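You operate a simulated robot arm through the tools that you are given. There is no shell and no other tool.

You are at the controls of a simulated robot arm. One attempt, no reset.

Task
Clamp the ladder foot in the vice and brush its white crust off.
Fine: purple brush back; slacken the vice and lay the foot on the bench. Set down upright: purple brush, spare ladder foot.
Where things are to end (x, y in the base frame): spare ladder foot within 0.06 m of [0.81, 0.04].

It is judged by the outcome, as a careful person would: the job done as asked, and still so three seconds after it is handed in. It fails if anything else is knocked over, pushed out of place, dropped, spilled or broken.

Robot
A 7-joint arm with a two-finger parallel gripper, fixed in place. Base frame: the origin is at the foot of the arm, x ahead of it, y to its left, z up. Lengths are in m, angles in degrees, forces in N, time in s.
With the tool pointing down near the work surface it reaches from about 0.46 to 0.92 m from the base axis. Its first joint turns from -115.0 to 115.0 degrees. Payload 3.91 kg.
The tool frame sits at the grasp point between the pads (the TCP): z along the fingers, y along the line on which they close. The tips reach 0.03 m beyond it. Largest opening 0.11 m; finger width 0.02, thickness 0.01; the body of the gripper, 0.048 by 0.112 m, starts 0.055 m behind the TCP.
Orientation is told as [roll, pitch, yaw] about the base's x, y, z axes, in that order, counted from this pose: with the fingers straight down and closing along the base's y, the tool's x points along the base's -x, its y along +y and its z along -z.

Tools
- The arm moves only by the tool step_arm. Its argument "plan" is a list of rows, each an object of numbers (a shift or turn left out is 0, a gripper value left out holds the last): "wx", "wy", "wz": the turn, a rotation vector about the tool's x, y, z in degrees; "tx", "ty", "tz": the shift along the tool's x, y, z in m; "gripper": the opening, from 0 (shut) to 1 (fully open). In form: [{"wx": .., "wy": .., "wz": .., "tx": .., "ty": .., "tz": .., "gripper": ..}, ...]. A call has 1 to 20 rows; each row is the pose to reach, as a shift and turn from the pose commanded when the call began, along the tool's axes at that moment. Rows are played at 5 a second. More than 0.05 m and 8.6 degrees between two rows, or a gripper value outside its range, and nothing of the call is played. Where a pose cannot be reached the arm comes as near as it can. A force on the tool above 40 N (or 10 N above the force at the start of the call, whichever is more), or a blocked arm, ends the call early, and 0.2 s more pass. The fingers move at their own pace (about 0.153 m/s each) and stop on an object; they squeeze with about 32 N. The grip force told is the motor's: it shows also when the fingers shut on nothing. Time passes only in rows, and 0.2 s behind the last, so rows that repeat a pose let the fingers close. The reply holds the time, the measured pose of the TCP, the force on the tool along the base axes, the opening and the grip force, in the units named above and with some noise, with the torque about the TCP (base axes, N m) and any sound that the robot's microphone picked up.
- Cameras (640 x 400 px; columns grow to the right, rows downward): "scene" is fixed at [0.0392, -0.4974, 1.6672]; the picture's right is [0.66, -0.75, 0.00], its down [-0.42, -0.37, -0.83] and it looks along [0.62, 0.55, -0.56] (base axes); focal length 346 px, centre (320, 200). "wrist" rides on the gripper at [0.072, 0.017, -0.103] in the tool frame; the picture's right is [-0.23, 0.97, 0.00], its down [-0.76, -0.18, -0.62] and it looks along [-0.61, -0.14, 0.78] (tool axes); focal length 222 px, centre (320, 200). There is no depth. A picture from a camera that has moved, and an enlarged one, comes with that camera's place and axes in the base frame and with its lens. The place of the scene camera against the robot may be out by one fixed shift of up to 0.018 m in any direction.
- snapshot(camera): a new picture of that camera. No time passes.
- raise_lower(by): slides the trunk up (or, below 0, down) by that many m; the arm rides with it, the base frame stays. It gives what a move gives, with no picture.
- inspect(camera, box): a new picture of the part [left, top, right, bottom] of that camera's present view, enlarged. No time passes.
- sign_off(): hands the job in; it is judged then, once.

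Places have to be worked out from the pictures, the camera data and where the tool is seen. Open the gripper and draw the arm clear of the work before you hand the job in, unless the task says otherwise.

The tools are called as a command line: name --argument value ..., lists and objects as JSON in quotes. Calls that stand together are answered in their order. step_arm: Moves the arm, as the interface text tells. Its arguments: {"type":"object","properties":{"plan":{"type":"array","items":{"type":"object","properties":{"wx":{"type":"number"},"wy":{"type":"number"},"wz":{"type":"number"},"tx":{"type":"number"},"ty":{"type":"number"},"tz":{"type":"number"},"gripper":{"type":"number"}}}}},"required":["plan"]} The other tools are called the same way: raise_lower (by) slides the trunk up or down; snapshot (camera) takes a picture; inspect (camera, box) takes an enlarged picture of a part of a camera's view; sign_off () hands the job in.

At the start:

```text
time: 0.0
position: [0.5426, -0.1194, 1.2906]
tcp_rot: [-0.2, 0.1, -0.1]
force: [0.2, -0.3, 0.7]
ft_torque: [0.0, 0.03, -0.01]
finger_gap: 0.11
grasp_force: 0.0
trunk travel left (down, up): [-0.85, 0.14]
```

scene: 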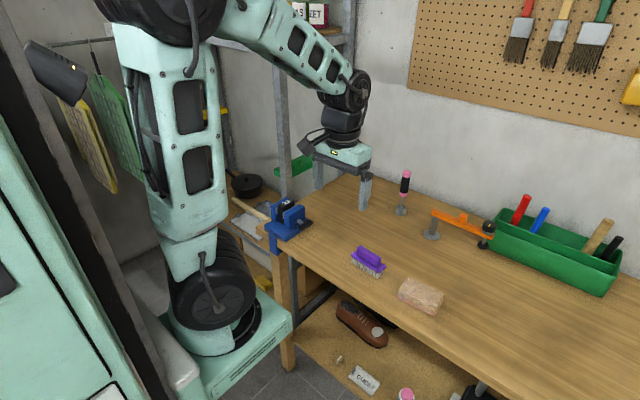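
wrist: 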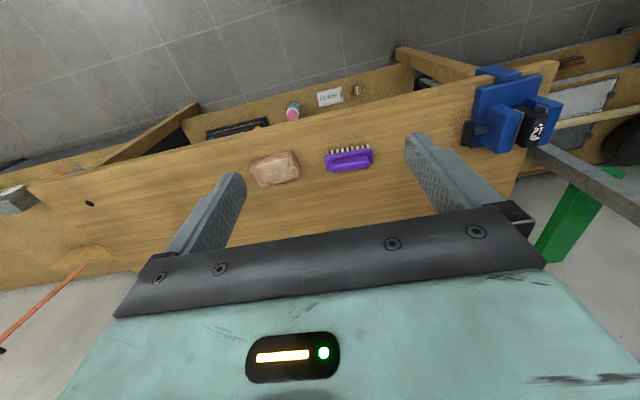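

I see the blue vice on the bench's near-left corner, a purple brush, a stone-like block, and some other items. I'll enlarge the scene to find the ladder feet.

inspect --camera "scene" --box '[220, 150, 380, 250]'

inspect --camera "scene" --box '[340, 150, 500, 250]'

inspect --camera "scene" --box '[320, 230, 480, 330]'

inspect --camera "wrist" --box '[440, 50, 600, 180]'

```text
4.00 times, centred on (300, 200) of scene
camera zoom: at [0.0392, -0.4974, 1.6672], right [0.66, -0.75, 0.0], down [-0.42, -0.37, -0.83], along [0.62, 0.55, -0.56], focal length 1385 px, centre (400, 200)
```

zoom: 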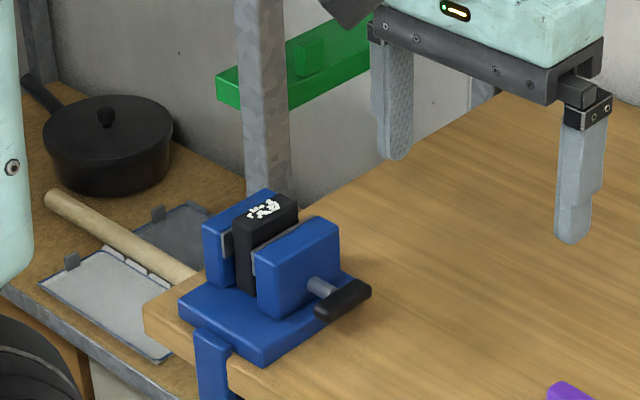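

```text
4.00 times, centred on (420, 200) of scene
camera zoom: at [0.0392, -0.4974, 1.6672], right [0.66, -0.75, 0.0], down [-0.42, -0.37, -0.83], along [0.62, 0.55, -0.56], focal length 1385 px, centre (-80, 200)
```

zoom: 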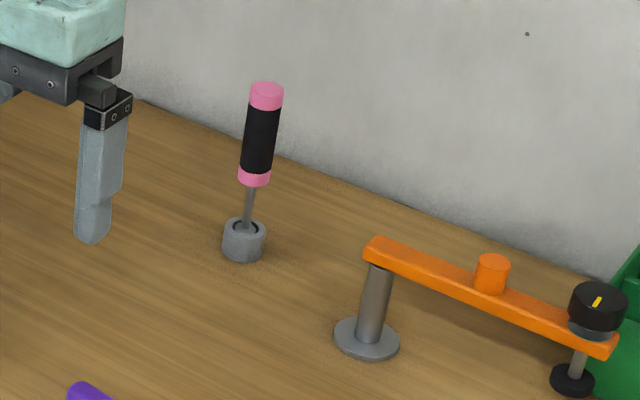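

```text
4.00 times, centred on (400, 280) of scene
camera zoom: at [0.0392, -0.4974, 1.6672], right [0.66, -0.75, 0.0], down [-0.42, -0.37, -0.83], along [0.62, 0.55, -0.56], focal length 1385 px, centre (0, -120)
```

zoom: 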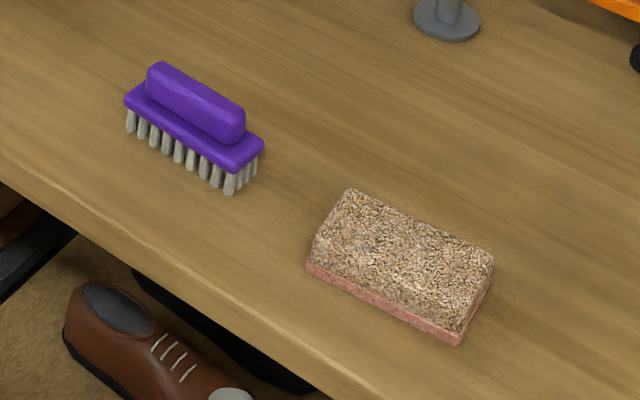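

```text
3.08 times, centred on (520, 115) of wrist
camera zoom: at [0.4697, -0.1022, 1.3926], right [0.23, 0.97, 0.0], down [0.76, -0.18, 0.62], along [0.61, -0.14, -0.78], focal length 684 px, centre (-295, 462)
```

zoom: 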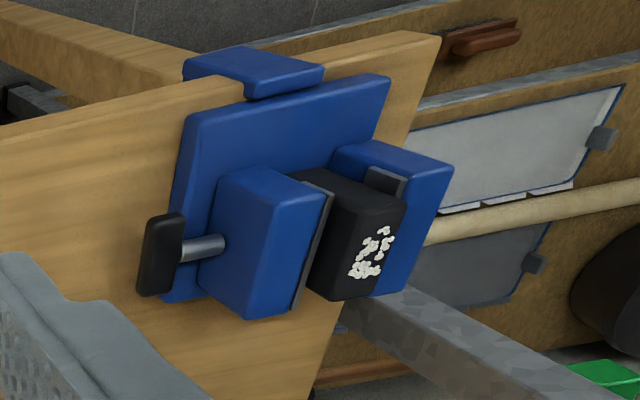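

The foot with the white crust already sits between the jaws of the blue vice (about x 0.74, y 0.29, z 0.95), with its screw handle on the -y side. I'll move the arm to look at the vice from above with the wrist camera.

step_arm --plan '[{"tx": -0.005, "ty": 0.045, "tz": 0.0}, {"tx": -0.01, "ty": 0.09, "tz": 0.01}, {"tx": -0.015, "ty": 0.135, "tz": 0.02}, {"tx": -0.02, "ty": 0.18, "tz": 0.03}, {"tx": -0.025, "ty": 0.225, "tz": 0.04}, {"tx": -0.03, "ty": 0.27, "tz": 0.05}, {"tx": -0.035, "ty": 0.31, "tz": 0.07}, {"tx": -0.04, "ty": 0.34, "tz": 0.1}]'

snapshot --camera "wrist"

snapshot --camera "scene"

```text
time: 1.8
position: [0.5825, 0.2204, 1.1899]
tcp_rot: [-0.1, 0.0, -0.2]
force: [-0.1, -1.0, 0.9]
ft_torque: [-0.02, 0.0, 0.01]
finger_gap: 0.1101
grasp_force: 0.1
trunk travel left (down, up): [-0.85, 0.14]
```

```text
taken
camera wrist: at [0.5098, 0.2376, 1.293], right [0.23, 0.97, 0.0], down [0.76, -0.18, 0.62], along [0.61, -0.14, -0.78], focal length 222 px, centre (320, 200)
```

wrist: 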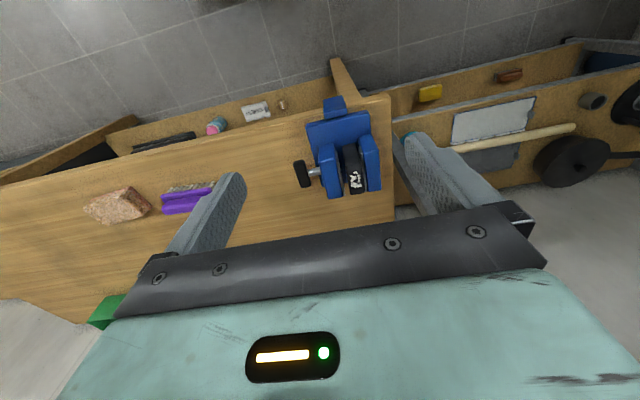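

```text
taken
```

scene: 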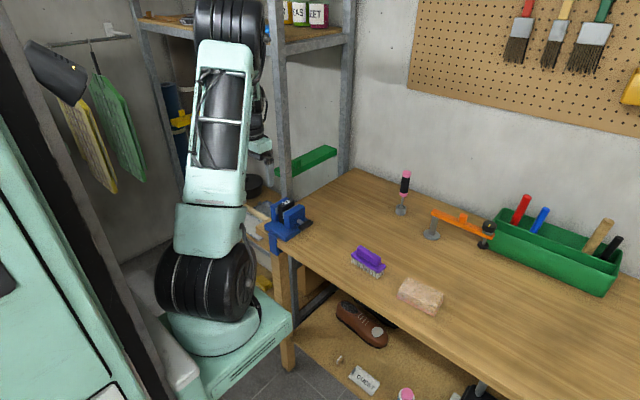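

Now the wrist camera sees the vice well between the fingers. I'll enlarge it.

inspect --camera "wrist" --box '[270, 90, 430, 210]'

inspect --camera "scene" --box '[240, 180, 340, 250]'

inspect --camera "wrist" --box '[60, 160, 260, 260]'

```text
3.33 times, centred on (350, 150) of wrist
camera zoom: at [0.5098, 0.2376, 1.293], right [0.23, 0.97, 0.0], down [0.76, -0.18, 0.62], along [0.61, -0.14, -0.78], focal length 740 px, centre (220, 367)
```

zoom: 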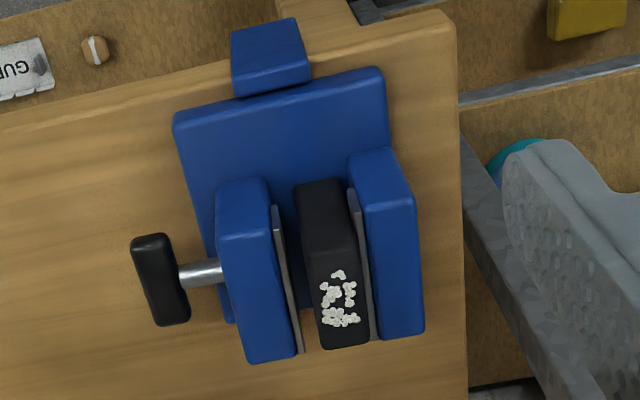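

```text
5.71 times, centred on (290, 215) of scene
camera zoom: at [0.0392, -0.4974, 1.6672], right [0.66, -0.75, 0.0], down [-0.42, -0.37, -0.83], along [0.62, 0.55, -0.56], focal length 1978 px, centre (491, 114)
```

zoom: 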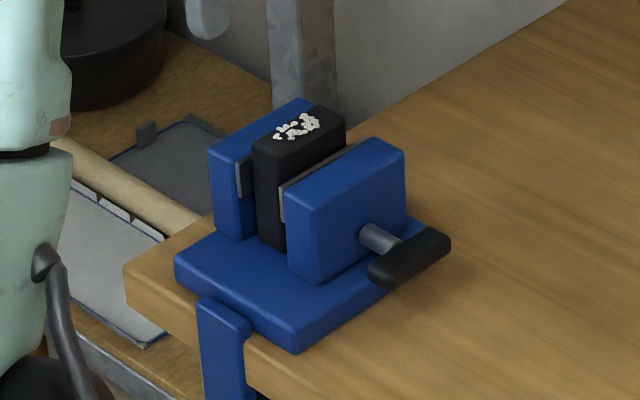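

```text
3.20 times, centred on (160, 210) of wrist
camera zoom: at [0.5098, 0.2376, 1.293], right [0.23, 0.97, 0.0], down [0.76, -0.18, 0.62], along [0.61, -0.14, -0.78], focal length 711 px, centre (832, 168)
```

zoom: 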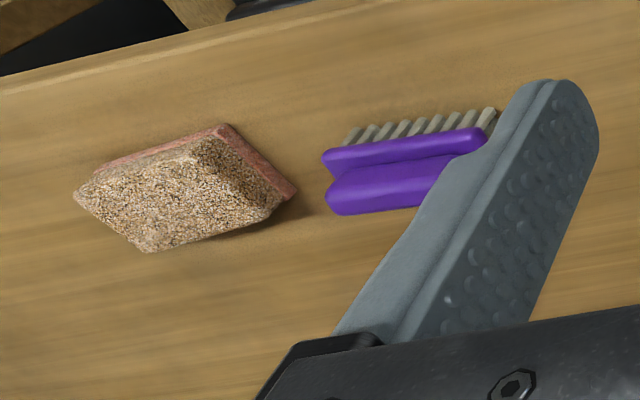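

Wrist-only triangulation puts the crust at about (0.715, 0.25, 0.996), the handle bar at about (0.716, 0.156, 0.944) running along x, and the bench top near z 0.875. The foot looks loose, with roughly a 1 cm gap. I'll shut the fingers and move closer on the handle side for a better look.

step_arm --plan '[{"tx": -0.005, "ty": -0.04, "tz": 0.01, "gripper": 0}, {"tx": -0.01, "ty": -0.08, "tz": 0.03, "gripper": 0}, {"tx": -0.02, "ty": -0.12, "tz": 0.05, "gripper": 0}, {"tx": -0.03, "ty": -0.15, "tz": 0.08, "gripper": 0}, {"tx": -0.03, "ty": -0.15, "tz": 0.1, "gripper": 0}]'

snapshot --camera "wrist"

inspect --camera "wrist" --box '[340, 80, 580, 230]'

inspect --camera "wrist" --box '[60, 80, 300, 230]'

```text
time: 3.0
position: [0.6132, 0.0699, 1.0896]
tcp_rot: [-0.2, 0.0, -0.1]
force: [-0.3, 0.1, 0.6]
ft_torque: [0.01, -0.02, -0.02]
finger_gap: 0.0003
grasp_force: 32.1
trunk travel left (down, up): [-0.85, 0.14]
```

```text
taken
camera wrist: at [0.5404, 0.0865, 1.1937], right [0.23, 0.97, 0.0], down [0.76, -0.18, 0.62], along [0.61, -0.14, -0.78], focal length 222 px, centre (320, 200)
```

wrist: 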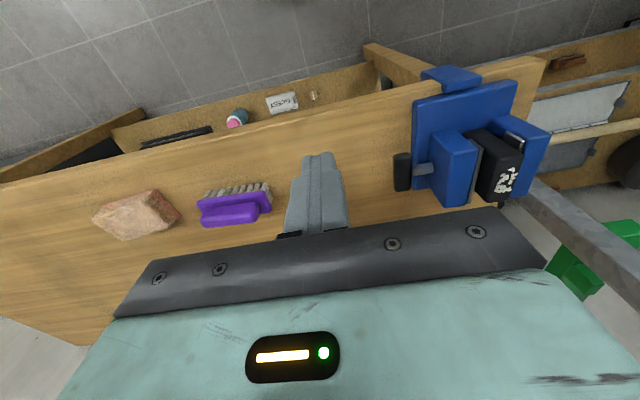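

```text
2.67 times, centred on (460, 155) of wrist
camera zoom: at [0.5404, 0.0865, 1.1937], right [0.23, 0.97, 0.0], down [0.76, -0.18, 0.62], along [0.61, -0.14, -0.78], focal length 592 px, centre (-53, 320)
```

zoom: 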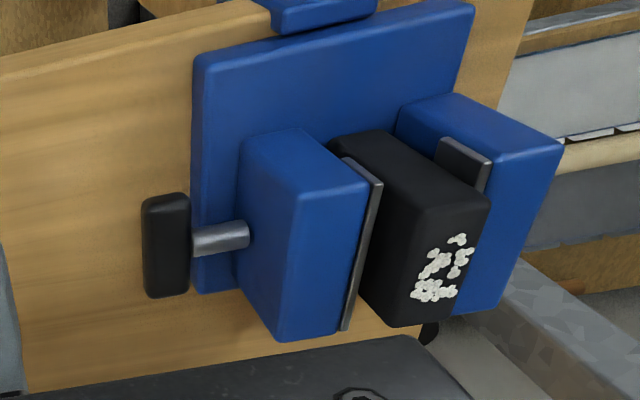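

```text
2.67 times, centred on (180, 155) of wrist
camera zoom: at [0.5404, 0.0865, 1.1937], right [0.23, 0.97, 0.0], down [0.76, -0.18, 0.62], along [0.61, -0.14, -0.78], focal length 592 px, centre (693, 320)
```

zoom: 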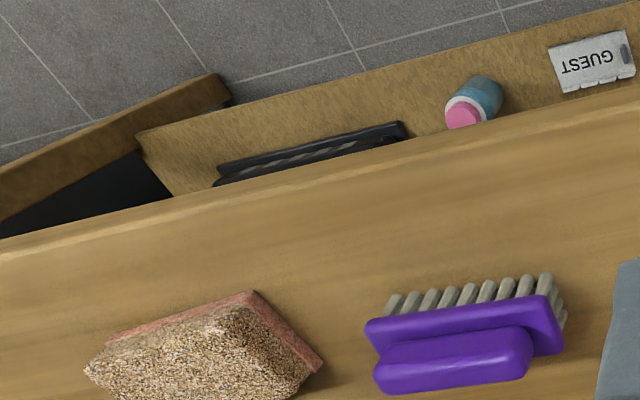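

Both wrist views agree: handle bar centre (0.715, 0.157, 0.944), brush handle about (0.722, -0.088, 0.957). I'll lower the shut fingertips over an empty spot near the target place to find the bench height by touch.

step_arm --plan '[{"tx": -0.04, "ty": -0.005, "tz": 0.02}, {"tx": -0.08, "ty": -0.01, "tz": 0.04}, {"tx": -0.11, "ty": -0.015, "tz": 0.07}, {"tx": -0.13, "ty": -0.02, "tz": 0.11}, {"tx": -0.13, "ty": -0.02, "tz": 0.14}]'

snapshot --camera "wrist"

snapshot --camera "scene"

```text
time: 4.2
position: [0.745, 0.0495, 0.9496]
tcp_rot: [0.0, -0.1, -0.1]
force: [-0.5, -0.1, -0.4]
ft_torque: [0.03, 0.01, -0.01]
finger_gap: 0.0003
grasp_force: 31.6
trunk travel left (down, up): [-0.85, 0.14]
```

```text
taken
camera wrist: at [0.6715, 0.0668, 1.0524], right [0.23, 0.97, 0.0], down [0.76, -0.18, 0.62], along [0.61, -0.14, -0.78], focal length 222 px, centre (320, 200)
```

wrist: 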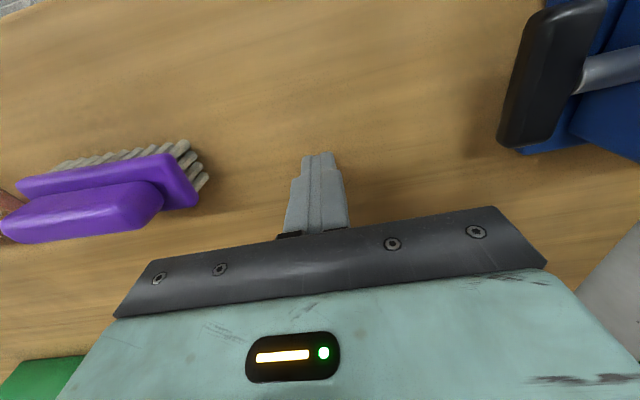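

```text
taken
```

scene: 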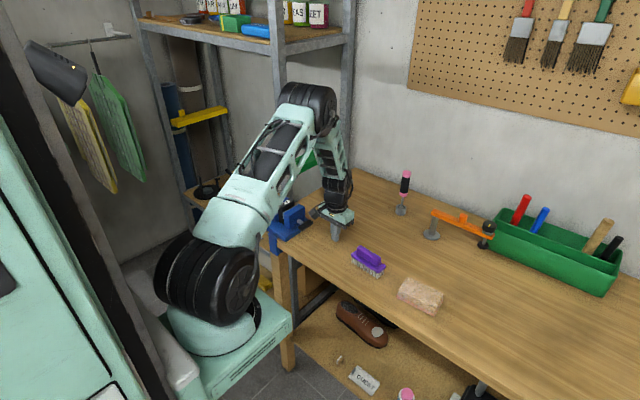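

Clear all round the fingertips. Now lowering slowly in small rows to feel the bench.

step_arm --plan '[{"tz": 0.01}, {"tz": 0.018}, {"tz": 0.022}, {"tz": 0.025}, {"tz": 0.028}]'

```text
time: 5.2
position: [0.7433, 0.0499, 0.9292]
tcp_rot: [-0.1, -0.2, 0.1]
force: [-12.4, -3.5, 26.3]
ft_torque: [-0.12, 0.66, 0.0]
finger_gap: 0.0
grasp_force: 32.3
trunk travel left (down, up): [-0.85, 0.14]
stopped in row 5: the force on the tool passed its limit at 46 N (the readings are from after the stop); the commanded pose is now the measured one
```

Contact came at TCP z about 0.929, so the bench top is at about z 0.90. Next I lift and go above the +x end of the vice handle, to push it down (clockwise seen from the handle side = tighten).

step_arm --plan '[{"tz": -0.03}, {"tz": -0.075}, {"tx": -0.001, "ty": 0.04, "tz": -0.08}, {"tx": -0.002, "ty": 0.08, "tz": -0.08}, {"tx": -0.002, "ty": 0.107, "tz": -0.08}]'

snapshot --camera "wrist"

inspect --camera "scene" --box '[240, 140, 380, 250]'

```text
time: 6.4
position: [0.7469, 0.155, 1.0087]
tcp_rot: [0.0, -0.2, -0.1]
force: [0.0, -0.2, 1.0]
ft_torque: [0.03, -0.01, 0.0]
finger_gap: 0.0001
grasp_force: 32.0
trunk travel left (down, up): [-0.85, 0.14]
```

```text
taken
camera wrist: at [0.6735, 0.173, 1.1117], right [0.23, 0.97, 0.0], down [0.76, -0.18, 0.63], along [0.61, -0.14, -0.78], focal length 222 px, centre (320, 200)
```

wrist: 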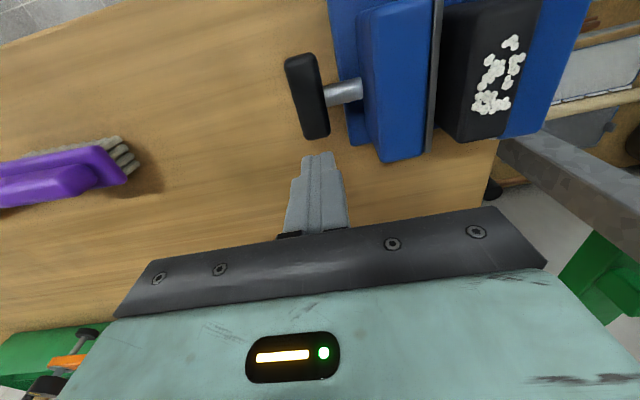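

```text
3.64 times, centred on (310, 195) of scene
camera zoom: at [0.0392, -0.4974, 1.6672], right [0.66, -0.75, 0.0], down [-0.42, -0.37, -0.83], along [0.62, 0.55, -0.56], focal length 1259 px, centre (356, 218)
```

zoom: 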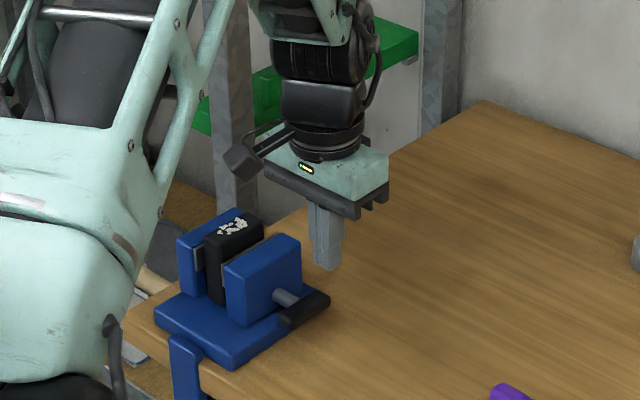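

The fingertips are just beyond the bar's +x end. I shift about 7 mm back in x and press the end down in small rows, watching the force.

step_arm --plan '[{"tx": 0.007, "ty": 0.001, "tz": 0.0}, {"tx": 0.007, "ty": 0.001, "tz": 0.015}, {"tx": 0.007, "ty": 0.001, "tz": 0.023}, {"tx": 0.007, "ty": 0.001, "tz": 0.028}, {"tx": 0.007, "ty": 0.001, "tz": 0.032}]'

inspect --camera "wrist" --box '[240, 0, 480, 200]'

inspect --camera "scene" --box '[270, 180, 340, 230]'

```text
time: 7.6
position: [0.7403, 0.158, 0.9756]
tcp_rot: [0.0, -0.2, 0.1]
force: [-0.4, -0.9, 0.8]
ft_torque: [0.02, 0.02, 0.0]
finger_gap: 0.0
grasp_force: 32.1
trunk travel left (down, up): [-0.85, 0.14]
```

```text
2.00 times, centred on (360, 100) of wrist
camera zoom: at [0.6669, 0.1749, 1.0786], right [0.23, 0.97, 0.0], down [0.76, -0.18, 0.63], along [0.61, -0.14, -0.78], focal length 444 px, centre (240, 400)
```

zoom: 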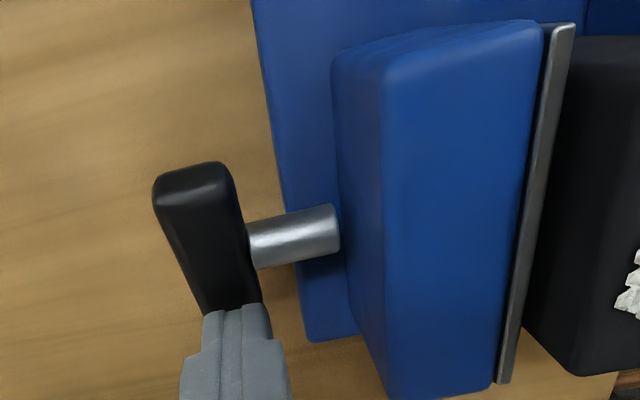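

```text
8.00 times, centred on (305, 205) of scene
camera zoom: at [0.0392, -0.4974, 1.6672], right [0.66, -0.75, 0.0], down [-0.42, -0.37, -0.83], along [0.62, 0.55, -0.56], focal length 2770 px, centre (440, 160)
```

zoom: 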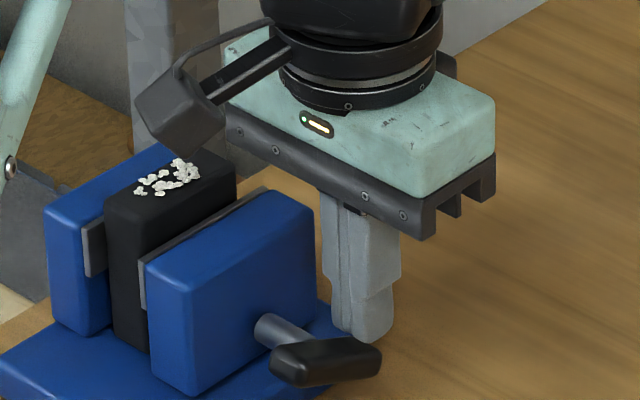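

No contact force yet; the tips seem just on the bar's end. I continue down a little at a time.

step_arm --plan '[{"tx": 0.001, "tz": 0.003}, {"tx": 0.001, "tz": 0.006}, {"tx": 0.001, "tz": 0.009}, {"tx": 0.001, "tz": 0.012}]'

inspect --camera "wrist" --box '[240, 0, 480, 200]'

inspect --camera "scene" --box '[270, 180, 340, 230]'

```text
time: 8.6
position: [0.7402, 0.1577, 0.9634]
tcp_rot: [0.0, -0.2, 0.0]
force: [0.8, -0.4, 0.0]
ft_torque: [0.05, -0.01, 0.02]
finger_gap: 0.0
grasp_force: 32.2
trunk travel left (down, up): [-0.85, 0.14]
```

```text
2.00 times, centred on (360, 100) of wrist
camera zoom: at [0.6656, 0.1751, 1.0661], right [0.23, 0.97, 0.0], down [0.76, -0.18, 0.63], along [0.61, -0.14, -0.78], focal length 444 px, centre (240, 400)
```

zoom: 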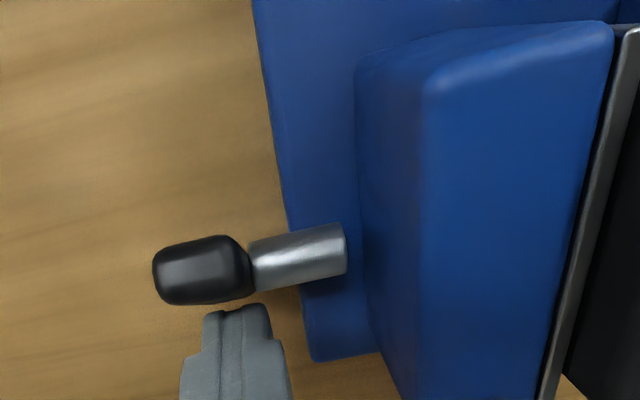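

```text
8.00 times, centred on (305, 205) of scene
camera zoom: at [0.0392, -0.4974, 1.6672], right [0.66, -0.75, 0.0], down [-0.42, -0.37, -0.83], along [0.62, 0.55, -0.56], focal length 2770 px, centre (440, 160)
```

zoom: 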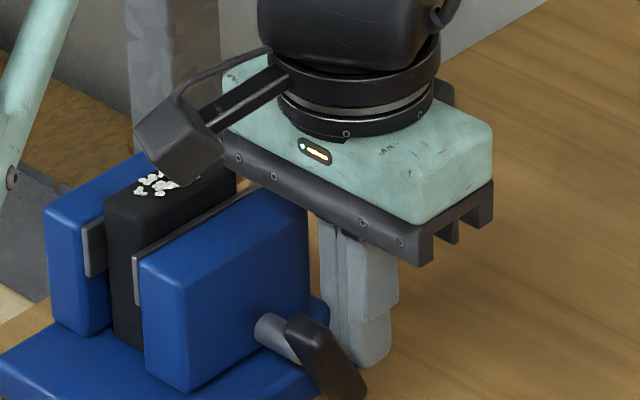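

The bar turned easily about 58° and the jaw advanced about 3–4 mm toward the foot (clockwise tightens). Now I go over to the other side to sweep the bar's upper end toward +x.

step_arm --plan '[{"tz": -0.03}, {"tz": -0.055}, {"tx": 0.04, "ty": 0.003, "tz": -0.055}, {"tx": 0.078, "ty": 0.004, "tz": -0.055}, {"tx": 0.078, "ty": 0.004, "tz": -0.035}, {"tx": 0.078, "ty": 0.004, "tz": -0.022}]'

snapshot --camera "wrist"

inspect --camera "scene" --box '[260, 170, 340, 240]'

```text
time: 10.0
position: [0.6611, 0.1617, 0.9848]
tcp_rot: [0.0, -0.2, 0.0]
force: [-0.2, 0.6, -0.9]
ft_torque: [0.01, 0.02, 0.0]
finger_gap: 0.0
grasp_force: 32.0
trunk travel left (down, up): [-0.85, 0.14]
```

```text
taken
camera wrist: at [0.5876, 0.1792, 1.0883], right [0.23, 0.97, 0.0], down [0.76, -0.18, 0.63], along [0.61, -0.14, -0.78], focal length 222 px, centre (320, 200)
```

wrist: 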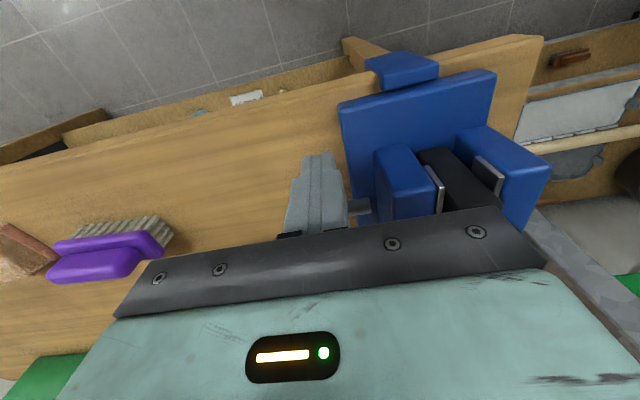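

```text
5.71 times, centred on (300, 205) of scene
camera zoom: at [0.0392, -0.4974, 1.6672], right [0.66, -0.75, 0.0], down [-0.42, -0.37, -0.83], along [0.62, 0.55, -0.56], focal length 1978 px, centre (434, 171)
```

zoom: 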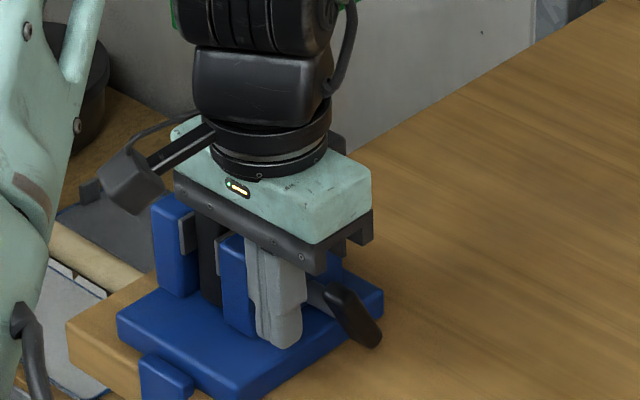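

The fingers stand left of the raised bar end. Sweeping it over the top along a small arc now.

step_arm --plan '[{"tx": -0.012}, {"tx": -0.023}, {"tx": -0.033, "tz": -0.003}, {"tx": -0.039, "tz": -0.006}, {"tx": -0.045, "tz": -0.007}, {"tx": -0.051, "tz": -0.0055}, {"tx": -0.057, "tz": -0.003}]'

inspect --camera "wrist" --box '[240, 0, 480, 200]'

inspect --camera "scene" --box '[270, 180, 340, 230]'

```text
time: 11.3
position: [0.6987, 0.1627, 0.9893]
tcp_rot: [-0.3, 1.0, 0.2]
force: [-12.8, -0.6, 1.3]
ft_torque: [0.08, 0.34, -0.01]
finger_gap: 0.0001
grasp_force: 32.2
trunk travel left (down, up): [-0.85, 0.14]
stopped in row 6: the force on the tool passed its limit at 46 N (the readings are from after the stop); the commanded pose is now the measured one
```

```text
2.00 times, centred on (360, 100) of wrist
camera zoom: at [0.6279, 0.1803, 1.0936], right [0.22, 0.97, -0.01], down [0.77, -0.17, 0.61], along [0.59, -0.14, -0.79], focal length 444 px, centre (240, 400)
```

zoom: 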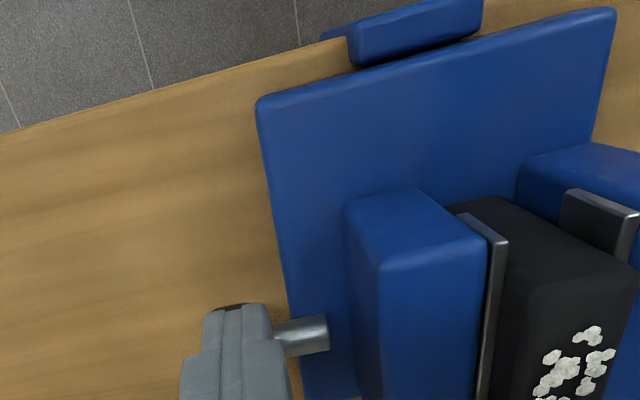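

```text
8.00 times, centred on (305, 205) of scene
camera zoom: at [0.0392, -0.4974, 1.6672], right [0.66, -0.75, 0.0], down [-0.42, -0.37, -0.83], along [0.62, 0.55, -0.56], focal length 2770 px, centre (440, 160)
```

zoom: 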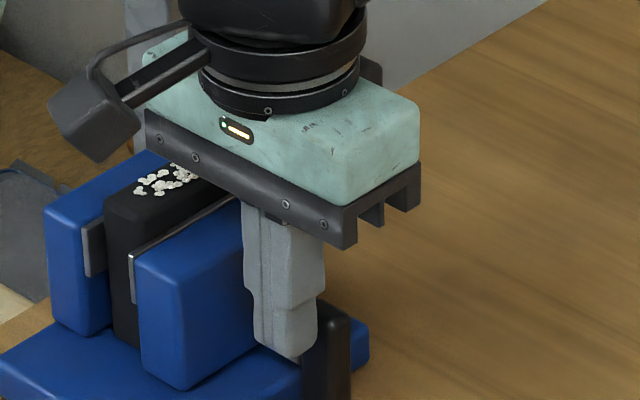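

The bar is now upright and the push met 46 N — either tight on the foot or against a stop. I'll back off and look at the gap from above.

step_arm --plan '[{"tx": 0.01, "tz": 0.0}, {"tx": 0.015, "tz": -0.03}, {"tx": 0.03, "ty": 0.03, "tz": -0.07}, {"tx": 0.06, "ty": 0.06, "tz": -0.09}, {"tx": 0.08, "ty": 0.07, "tz": -0.1}]'

inspect --camera "wrist" --box '[240, 80, 440, 205]'

inspect --camera "scene" --box '[260, 180, 330, 230]'

```text
refused: row 3 steps farther than a row can; nothing moved
```

```text
3.20 times, centred on (340, 142) of wrist
camera zoom: at [0.6279, 0.1803, 1.0936], right [0.22, 0.97, -0.01], down [0.77, -0.17, 0.61], along [0.59, -0.14, -0.79], focal length 711 px, centre (256, 384)
```

zoom: 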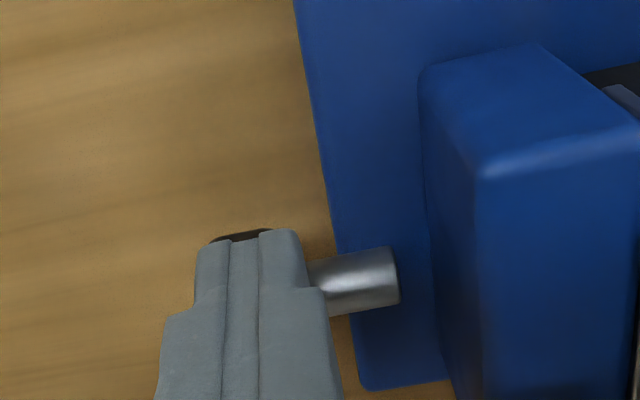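

```text
8.00 times, centred on (295, 205) of scene
camera zoom: at [0.0392, -0.4974, 1.6672], right [0.66, -0.75, 0.0], down [-0.42, -0.37, -0.83], along [0.62, 0.55, -0.56], focal length 2770 px, centre (520, 160)
```

zoom: 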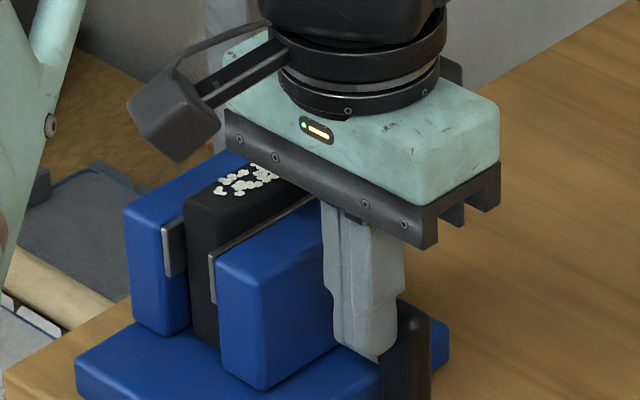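

A row was too long; I'll replay the retreat with shorter rows.

step_arm --plan '[{"tx": 0.01, "tz": 0.0}, {"tx": 0.015, "tz": -0.03}, {"tx": 0.025, "ty": 0.02, "tz": -0.065}, {"tx": 0.05, "ty": 0.045, "tz": -0.09}, {"tx": 0.08, "ty": 0.07, "tz": -0.1}]'

snapshot --camera "wrist"

inspect --camera "wrist" --box '[240, 60, 440, 185]'

inspect --camera "scene" --box '[260, 180, 330, 230]'

```text
time: 12.6
position: [0.6237, 0.2314, 1.0892]
tcp_rot: [-0.3, 0.9, 0.0]
force: [-0.5, -1.1, 0.1]
ft_torque: [0.05, 0.01, -0.02]
finger_gap: 0.0
grasp_force: 32.3
trunk travel left (down, up): [-0.85, 0.14]
```

```text
taken
camera wrist: at [0.5513, 0.2494, 1.1938], right [0.23, 0.97, -0.01], down [0.77, -0.17, 0.61], along [0.6, -0.15, -0.79], focal length 222 px, centre (320, 200)
```

wrist: 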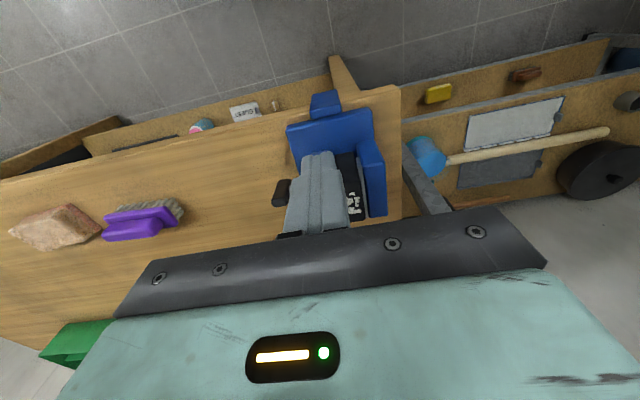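

```text
3.20 times, centred on (340, 122) of wrist
camera zoom: at [0.5513, 0.2494, 1.1938], right [0.23, 0.97, -0.01], down [0.77, -0.17, 0.61], along [0.6, -0.15, -0.79], focal length 711 px, centre (256, 448)
```

zoom: 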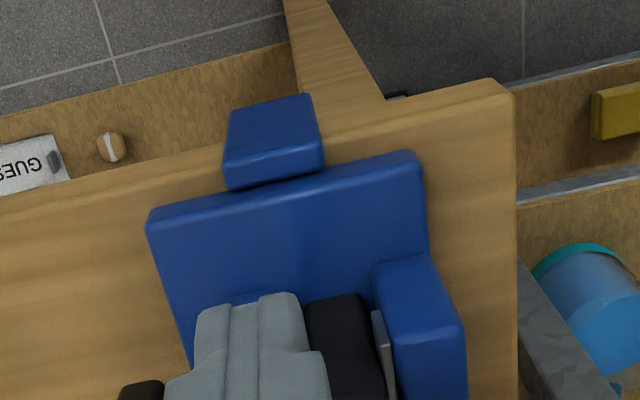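

```text
8.00 times, centred on (295, 205) of scene
camera zoom: at [0.0392, -0.4974, 1.6672], right [0.66, -0.75, 0.0], down [-0.42, -0.37, -0.83], along [0.62, 0.55, -0.56], focal length 2770 px, centre (520, 160)
```

zoom: 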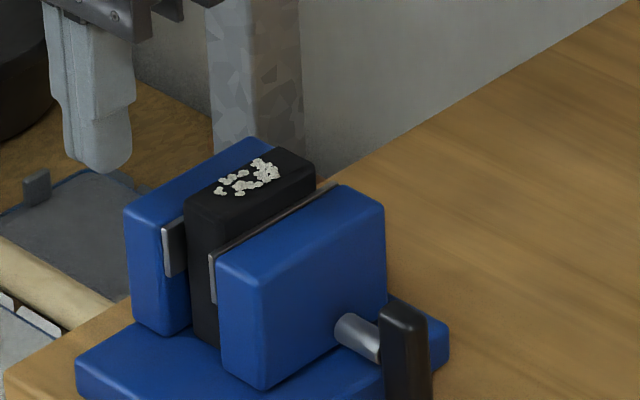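

The bar stands upright and the jaw has moved closer. The shut fingers hide the gap, so I open them here (clear of everything) and look between them.

step_arm --plan '[{"gripper": 1, "tz": -0.02}, {"gripper": 1, "tz": -0.03}, {"gripper": 1, "tz": -0.03}]'

inspect --camera "wrist" --box '[260, 90, 420, 220]'

```text
time: 13.3
position: [0.6217, 0.2333, 1.1213]
tcp_rot: [-0.3, 0.7, 0.2]
force: [0.7, -0.2, -0.7]
ft_torque: [-0.06, -0.03, -0.02]
finger_gap: 0.11
grasp_force: 0.0
trunk travel left (down, up): [-0.85, 0.14]
```

```text
3.08 times, centred on (340, 155) of wrist
camera zoom: at [0.5516, 0.2509, 1.2241], right [0.23, 0.97, -0.01], down [0.77, -0.17, 0.61], along [0.6, -0.14, -0.79], focal length 684 px, centre (258, 338)
```

zoom: 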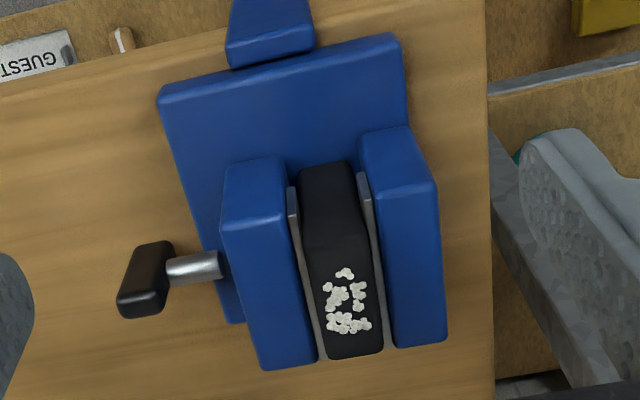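

The jaw plate now appears right against the foot. I'll zoom in more to judge both contact sides.

inspect --camera "wrist" --box '[320, 130, 400, 210]'

inspect --camera "scene" --box '[268, 190, 318, 225]'

```text
5.00 times, centred on (360, 170) of wrist
camera zoom: at [0.5516, 0.2509, 1.2241], right [0.23, 0.97, -0.01], down [0.77, -0.17, 0.61], along [0.6, -0.14, -0.79], focal length 1111 px, centre (120, 350)
```

zoom: 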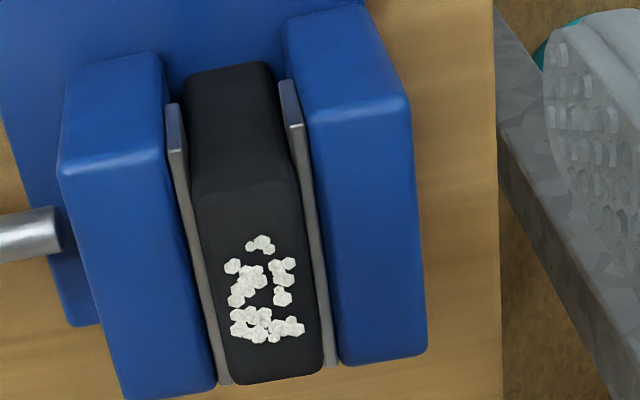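

```text
11.43 times, centred on (293, 208) of scene
camera zoom: at [0.0392, -0.4974, 1.6672], right [0.66, -0.75, 0.0], down [-0.42, -0.37, -0.83], along [0.62, 0.55, -0.56], focal length 3957 px, centre (629, 114)
```

zoom: 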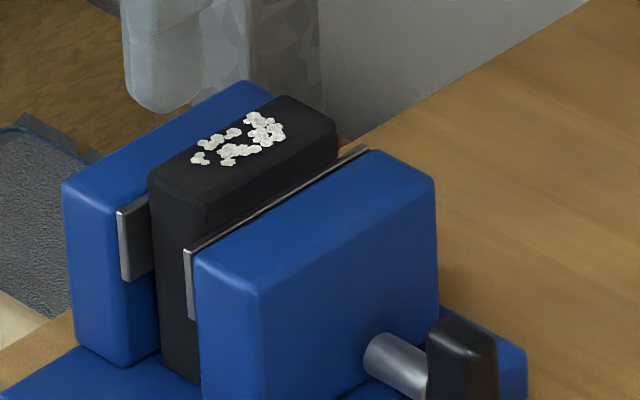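

The foot looks pinched between both jaw plates and the bar met 46 N, so I take it as clamped. Next I fly over toward the purple brush, turning the tool 90° so the fingers close along x (across its handle, which runs along y at about (0.722, -0.088)).

step_arm --plan '[{"tx": -0.0065, "ty": -0.0336, "wz": -7.5, "gripper": 1}, {"tx": -0.013, "ty": -0.0672, "wz": -15}, {"tx": -0.0195, "ty": -0.1008, "wz": -22.5}, {"tx": -0.026, "ty": -0.1344, "wz": -30}, {"tx": -0.0325, "ty": -0.168, "wz": -37.5}, {"tx": -0.039, "ty": -0.2016, "wz": -45}, {"tx": -0.0455, "ty": -0.2352, "wz": -52.5}, {"tx": -0.052, "ty": -0.2688, "wz": -60}, {"tx": -0.0585, "ty": -0.3024, "wz": -67.5}, {"tx": -0.065, "ty": -0.336, "wz": -75}, {"tx": -0.0715, "ty": -0.3696, "wz": -82.5}, {"tx": -0.078, "ty": -0.403, "tz": 0.02, "wz": -90}]'

snapshot --camera "wrist"

snapshot --camera "scene"

```text
time: 15.9
position: [0.7027, -0.1686, 1.1015]
tcp_rot: [0.8, 0.4, 90.3]
force: [-0.3, 0.3, 0.6]
ft_torque: [-0.02, 0.01, 0.0]
finger_gap: 0.1098
grasp_force: 0.0
trunk travel left (down, up): [-0.85, 0.14]
```

```text
taken
camera wrist: at [0.6863, -0.2413, 1.2055], right [-0.97, 0.22, 0.01], down [0.18, 0.77, 0.62], along [0.13, 0.6, -0.79], focal length 222 px, centre (320, 200)
```

wrist: 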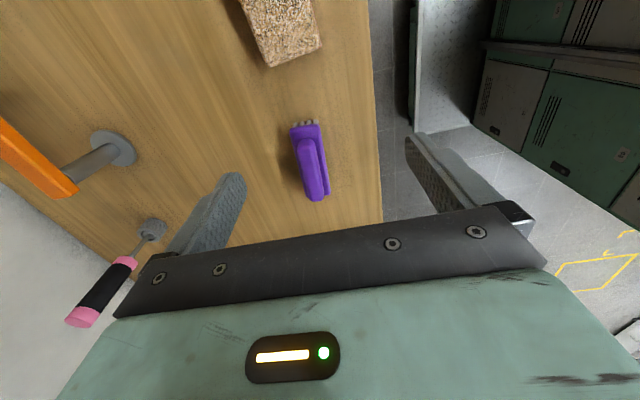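

```text
taken
```

scene: 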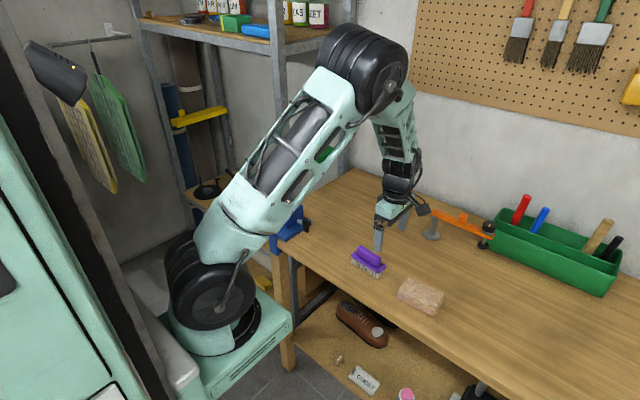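

The brush is centred in the wrist view. Zooming in to fix its position, direction and handle width.

inspect --camera "wrist" --box '[250, 105, 370, 215]'

inspect --camera "scene" --box '[335, 225, 405, 285]'

```text
3.64 times, centred on (310, 160) of wrist
camera zoom: at [0.6863, -0.2413, 1.2055], right [-0.97, 0.22, 0.01], down [0.18, 0.77, 0.62], along [0.13, 0.6, -0.79], focal length 808 px, centre (356, 346)
```

zoom: 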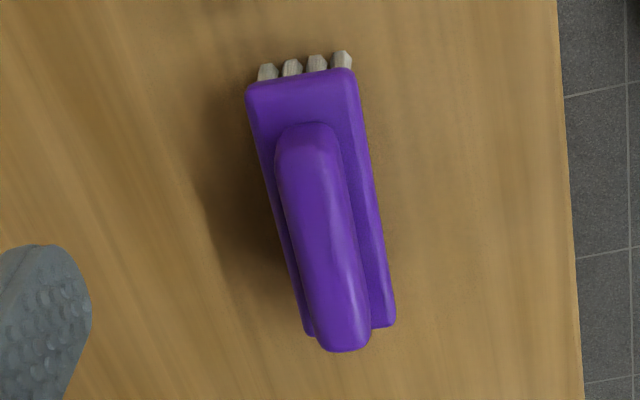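

```text
6.67 times, centred on (370, 255) of scene
camera zoom: at [0.0392, -0.4974, 1.6672], right [0.66, -0.75, 0.0], down [-0.42, -0.37, -0.83], along [0.62, 0.55, -0.56], focal length 2308 px, centre (-13, -167)
```

zoom: 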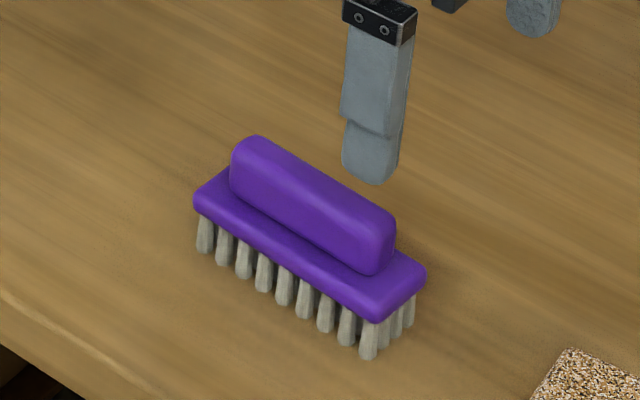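

The handle ends triangulate to about (0.724, -0.137) and (0.732, -0.050), height about 0.95, about 22 mm wide on a 37 mm board. I move above its centre (0.728, -0.093) and yaw 5° to square up with it.

step_arm --plan '[{"tx": -0.0378, "ty": -0.0127, "tz": 0.02, "wx": 0.2, "wy": 0.4, "wz": 2.6}, {"tx": -0.0756, "ty": -0.0253, "tz": 0.04, "wx": 0.4, "wy": 0.8, "wz": 5.3}, {"tx": -0.0756, "ty": -0.0253, "tz": 0.08, "wx": 0.4, "wy": 0.8, "wz": 5.3}]'

snapshot --camera "wrist"

inspect --camera "scene" --box '[320, 205, 420, 285]'

```text
time: 16.8
position: [0.7255, -0.0944, 1.0198]
tcp_rot: [0.3, 1.1, 84.9]
force: [1.2, -1.0, 1.1]
ft_torque: [0.01, -0.02, -0.02]
finger_gap: 0.1099
grasp_force: 0.1
trunk travel left (down, up): [-0.85, 0.14]
```

```text
taken
camera wrist: at [0.7026, -0.1627, 1.125], right [-0.95, 0.31, 0.0], down [0.25, 0.75, 0.61], along [0.19, 0.58, -0.79], focal length 222 px, centre (320, 200)
```

wrist: 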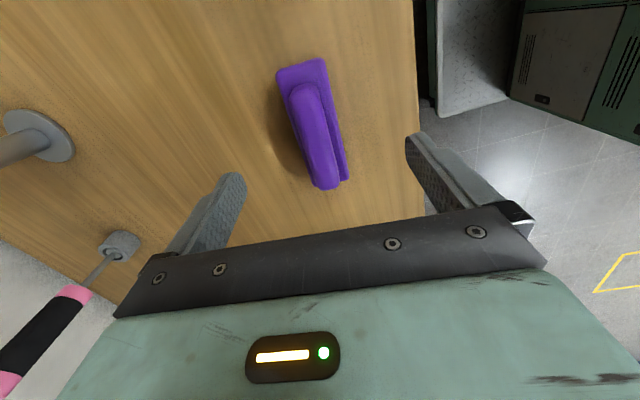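

```text
5.00 times, centred on (370, 245) of scene
camera zoom: at [0.0392, -0.4974, 1.6672], right [0.66, -0.75, 0.0], down [-0.42, -0.37, -0.83], along [0.62, 0.55, -0.56], focal length 1731 px, centre (70, -25)
```

zoom: 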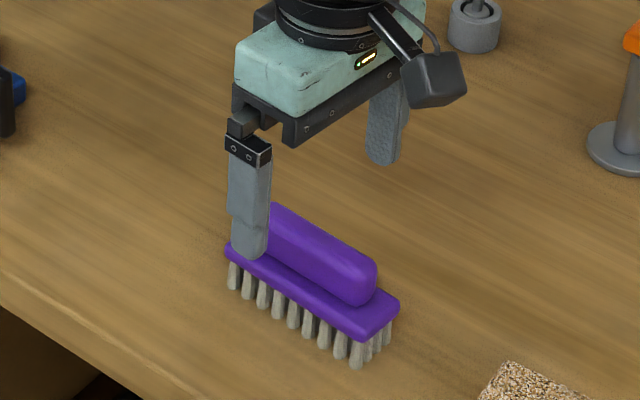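

The tool is squarely above the brush, within 3 mm. Lowering to TCP z 0.967 so the tips end just above the board, then closing on the handle.

step_arm --plan '[{"tx": -0.002, "ty": -0.003, "tz": 0.02}, {"tx": -0.002, "ty": -0.003, "tz": 0.04}, {"tx": -0.002, "ty": -0.003, "tz": 0.053}]'

inspect --camera "scene" --box '[330, 215, 410, 285]'

snapshot --camera "wrist"

```text
time: 17.6
position: [0.7287, -0.0936, 0.9671]
tcp_rot: [0.4, 1.3, 84.8]
force: [0.0, 0.1, 0.5]
ft_torque: [-0.02, -0.02, -0.02]
finger_gap: 0.1102
grasp_force: 0.0
trunk travel left (down, up): [-0.85, 0.14]
```

```text
5.71 times, centred on (370, 250) of scene
camera zoom: at [0.0392, -0.4974, 1.6672], right [0.66, -0.75, 0.0], down [-0.42, -0.37, -0.83], along [0.62, 0.55, -0.56], focal length 1978 px, centre (34, -86)
```

zoom: 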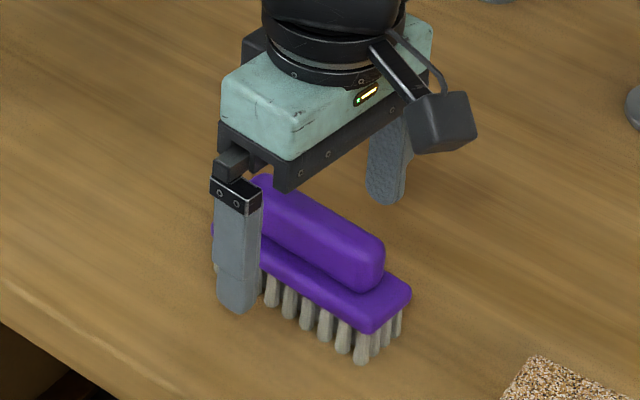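

```text
taken
camera wrist: at [0.7056, -0.1629, 1.0721], right [-0.95, 0.31, 0.0], down [0.25, 0.75, 0.61], along [0.19, 0.58, -0.8], focal length 222 px, centre (320, 200)
```

wrist: 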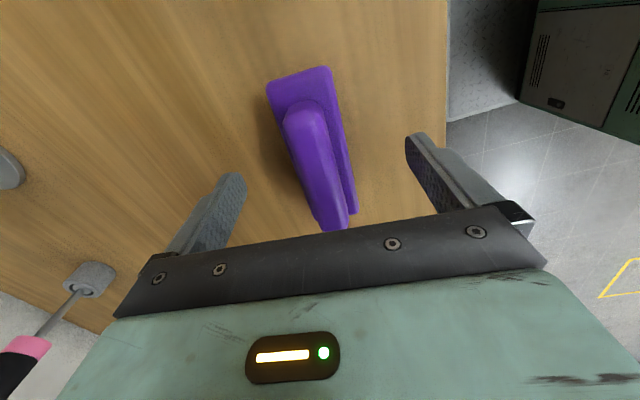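

Both fingers straddle the handle evenly. Closing now.

step_arm --plan '[{"gripper": 0.5}, {"gripper": 0.3}, {"gripper": 0.1}, {"gripper": 0}, {"gripper": 0}, {"gripper": 0}]'

inspect --camera "scene" --box '[330, 215, 410, 285]'

inspect --camera "wrist" --box '[220, 50, 420, 250]'

```text
time: 18.9
position: [0.7288, -0.094, 0.9683]
tcp_rot: [0.3, 1.0, 84.8]
force: [-0.4, 0.2, -0.3]
ft_torque: [-0.02, 0.01, 0.0]
finger_gap: 0.0214
grasp_force: 32.6
trunk travel left (down, up): [-0.85, 0.14]
```

```text
5.71 times, centred on (370, 250) of scene
camera zoom: at [0.0392, -0.4974, 1.6672], right [0.66, -0.75, 0.0], down [-0.42, -0.37, -0.83], along [0.62, 0.55, -0.56], focal length 1978 px, centre (34, -86)
```

zoom: 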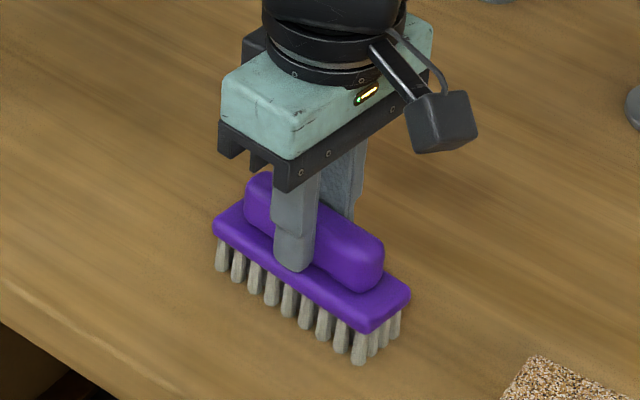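

```text
2.00 times, centred on (320, 150) of wrist
camera zoom: at [0.7059, -0.163, 1.0724], right [-0.95, 0.31, 0.0], down [0.25, 0.75, 0.61], along [0.19, 0.58, -0.79], focal length 444 px, centre (320, 300)
```

zoom: 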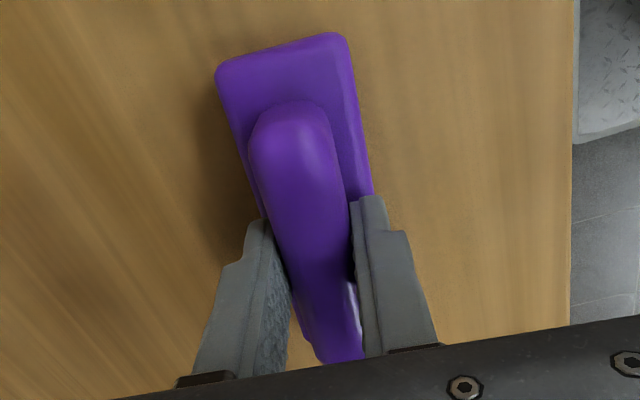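

Firm grip on the handle (21 mm). I lift straight up first and check that the brush comes along level.

step_arm --plan '[{"tz": -0.02}, {"tz": -0.06}, {"tz": -0.1}, {"tz": -0.132}]'

inspect --camera "scene" --box '[320, 185, 420, 265]'

```text
time: 19.9
position: [0.7297, -0.0909, 1.0992]
tcp_rot: [0.4, 1.1, 84.7]
force: [-0.8, 0.0, -1.8]
ft_torque: [-0.01, 0.02, -0.02]
finger_gap: 0.0216
grasp_force: 32.0
trunk travel left (down, up): [-0.85, 0.14]
```

```text
5.00 times, centred on (370, 225) of scene
camera zoom: at [0.0392, -0.4974, 1.6672], right [0.66, -0.75, 0.0], down [-0.42, -0.37, -0.83], along [0.62, 0.55, -0.56], focal length 1731 px, centre (70, 75)
```

zoom: 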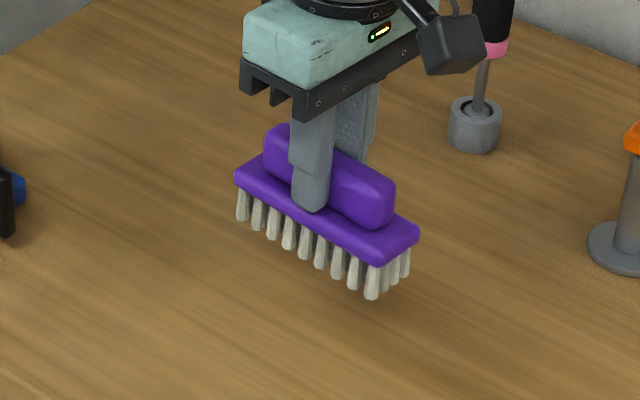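

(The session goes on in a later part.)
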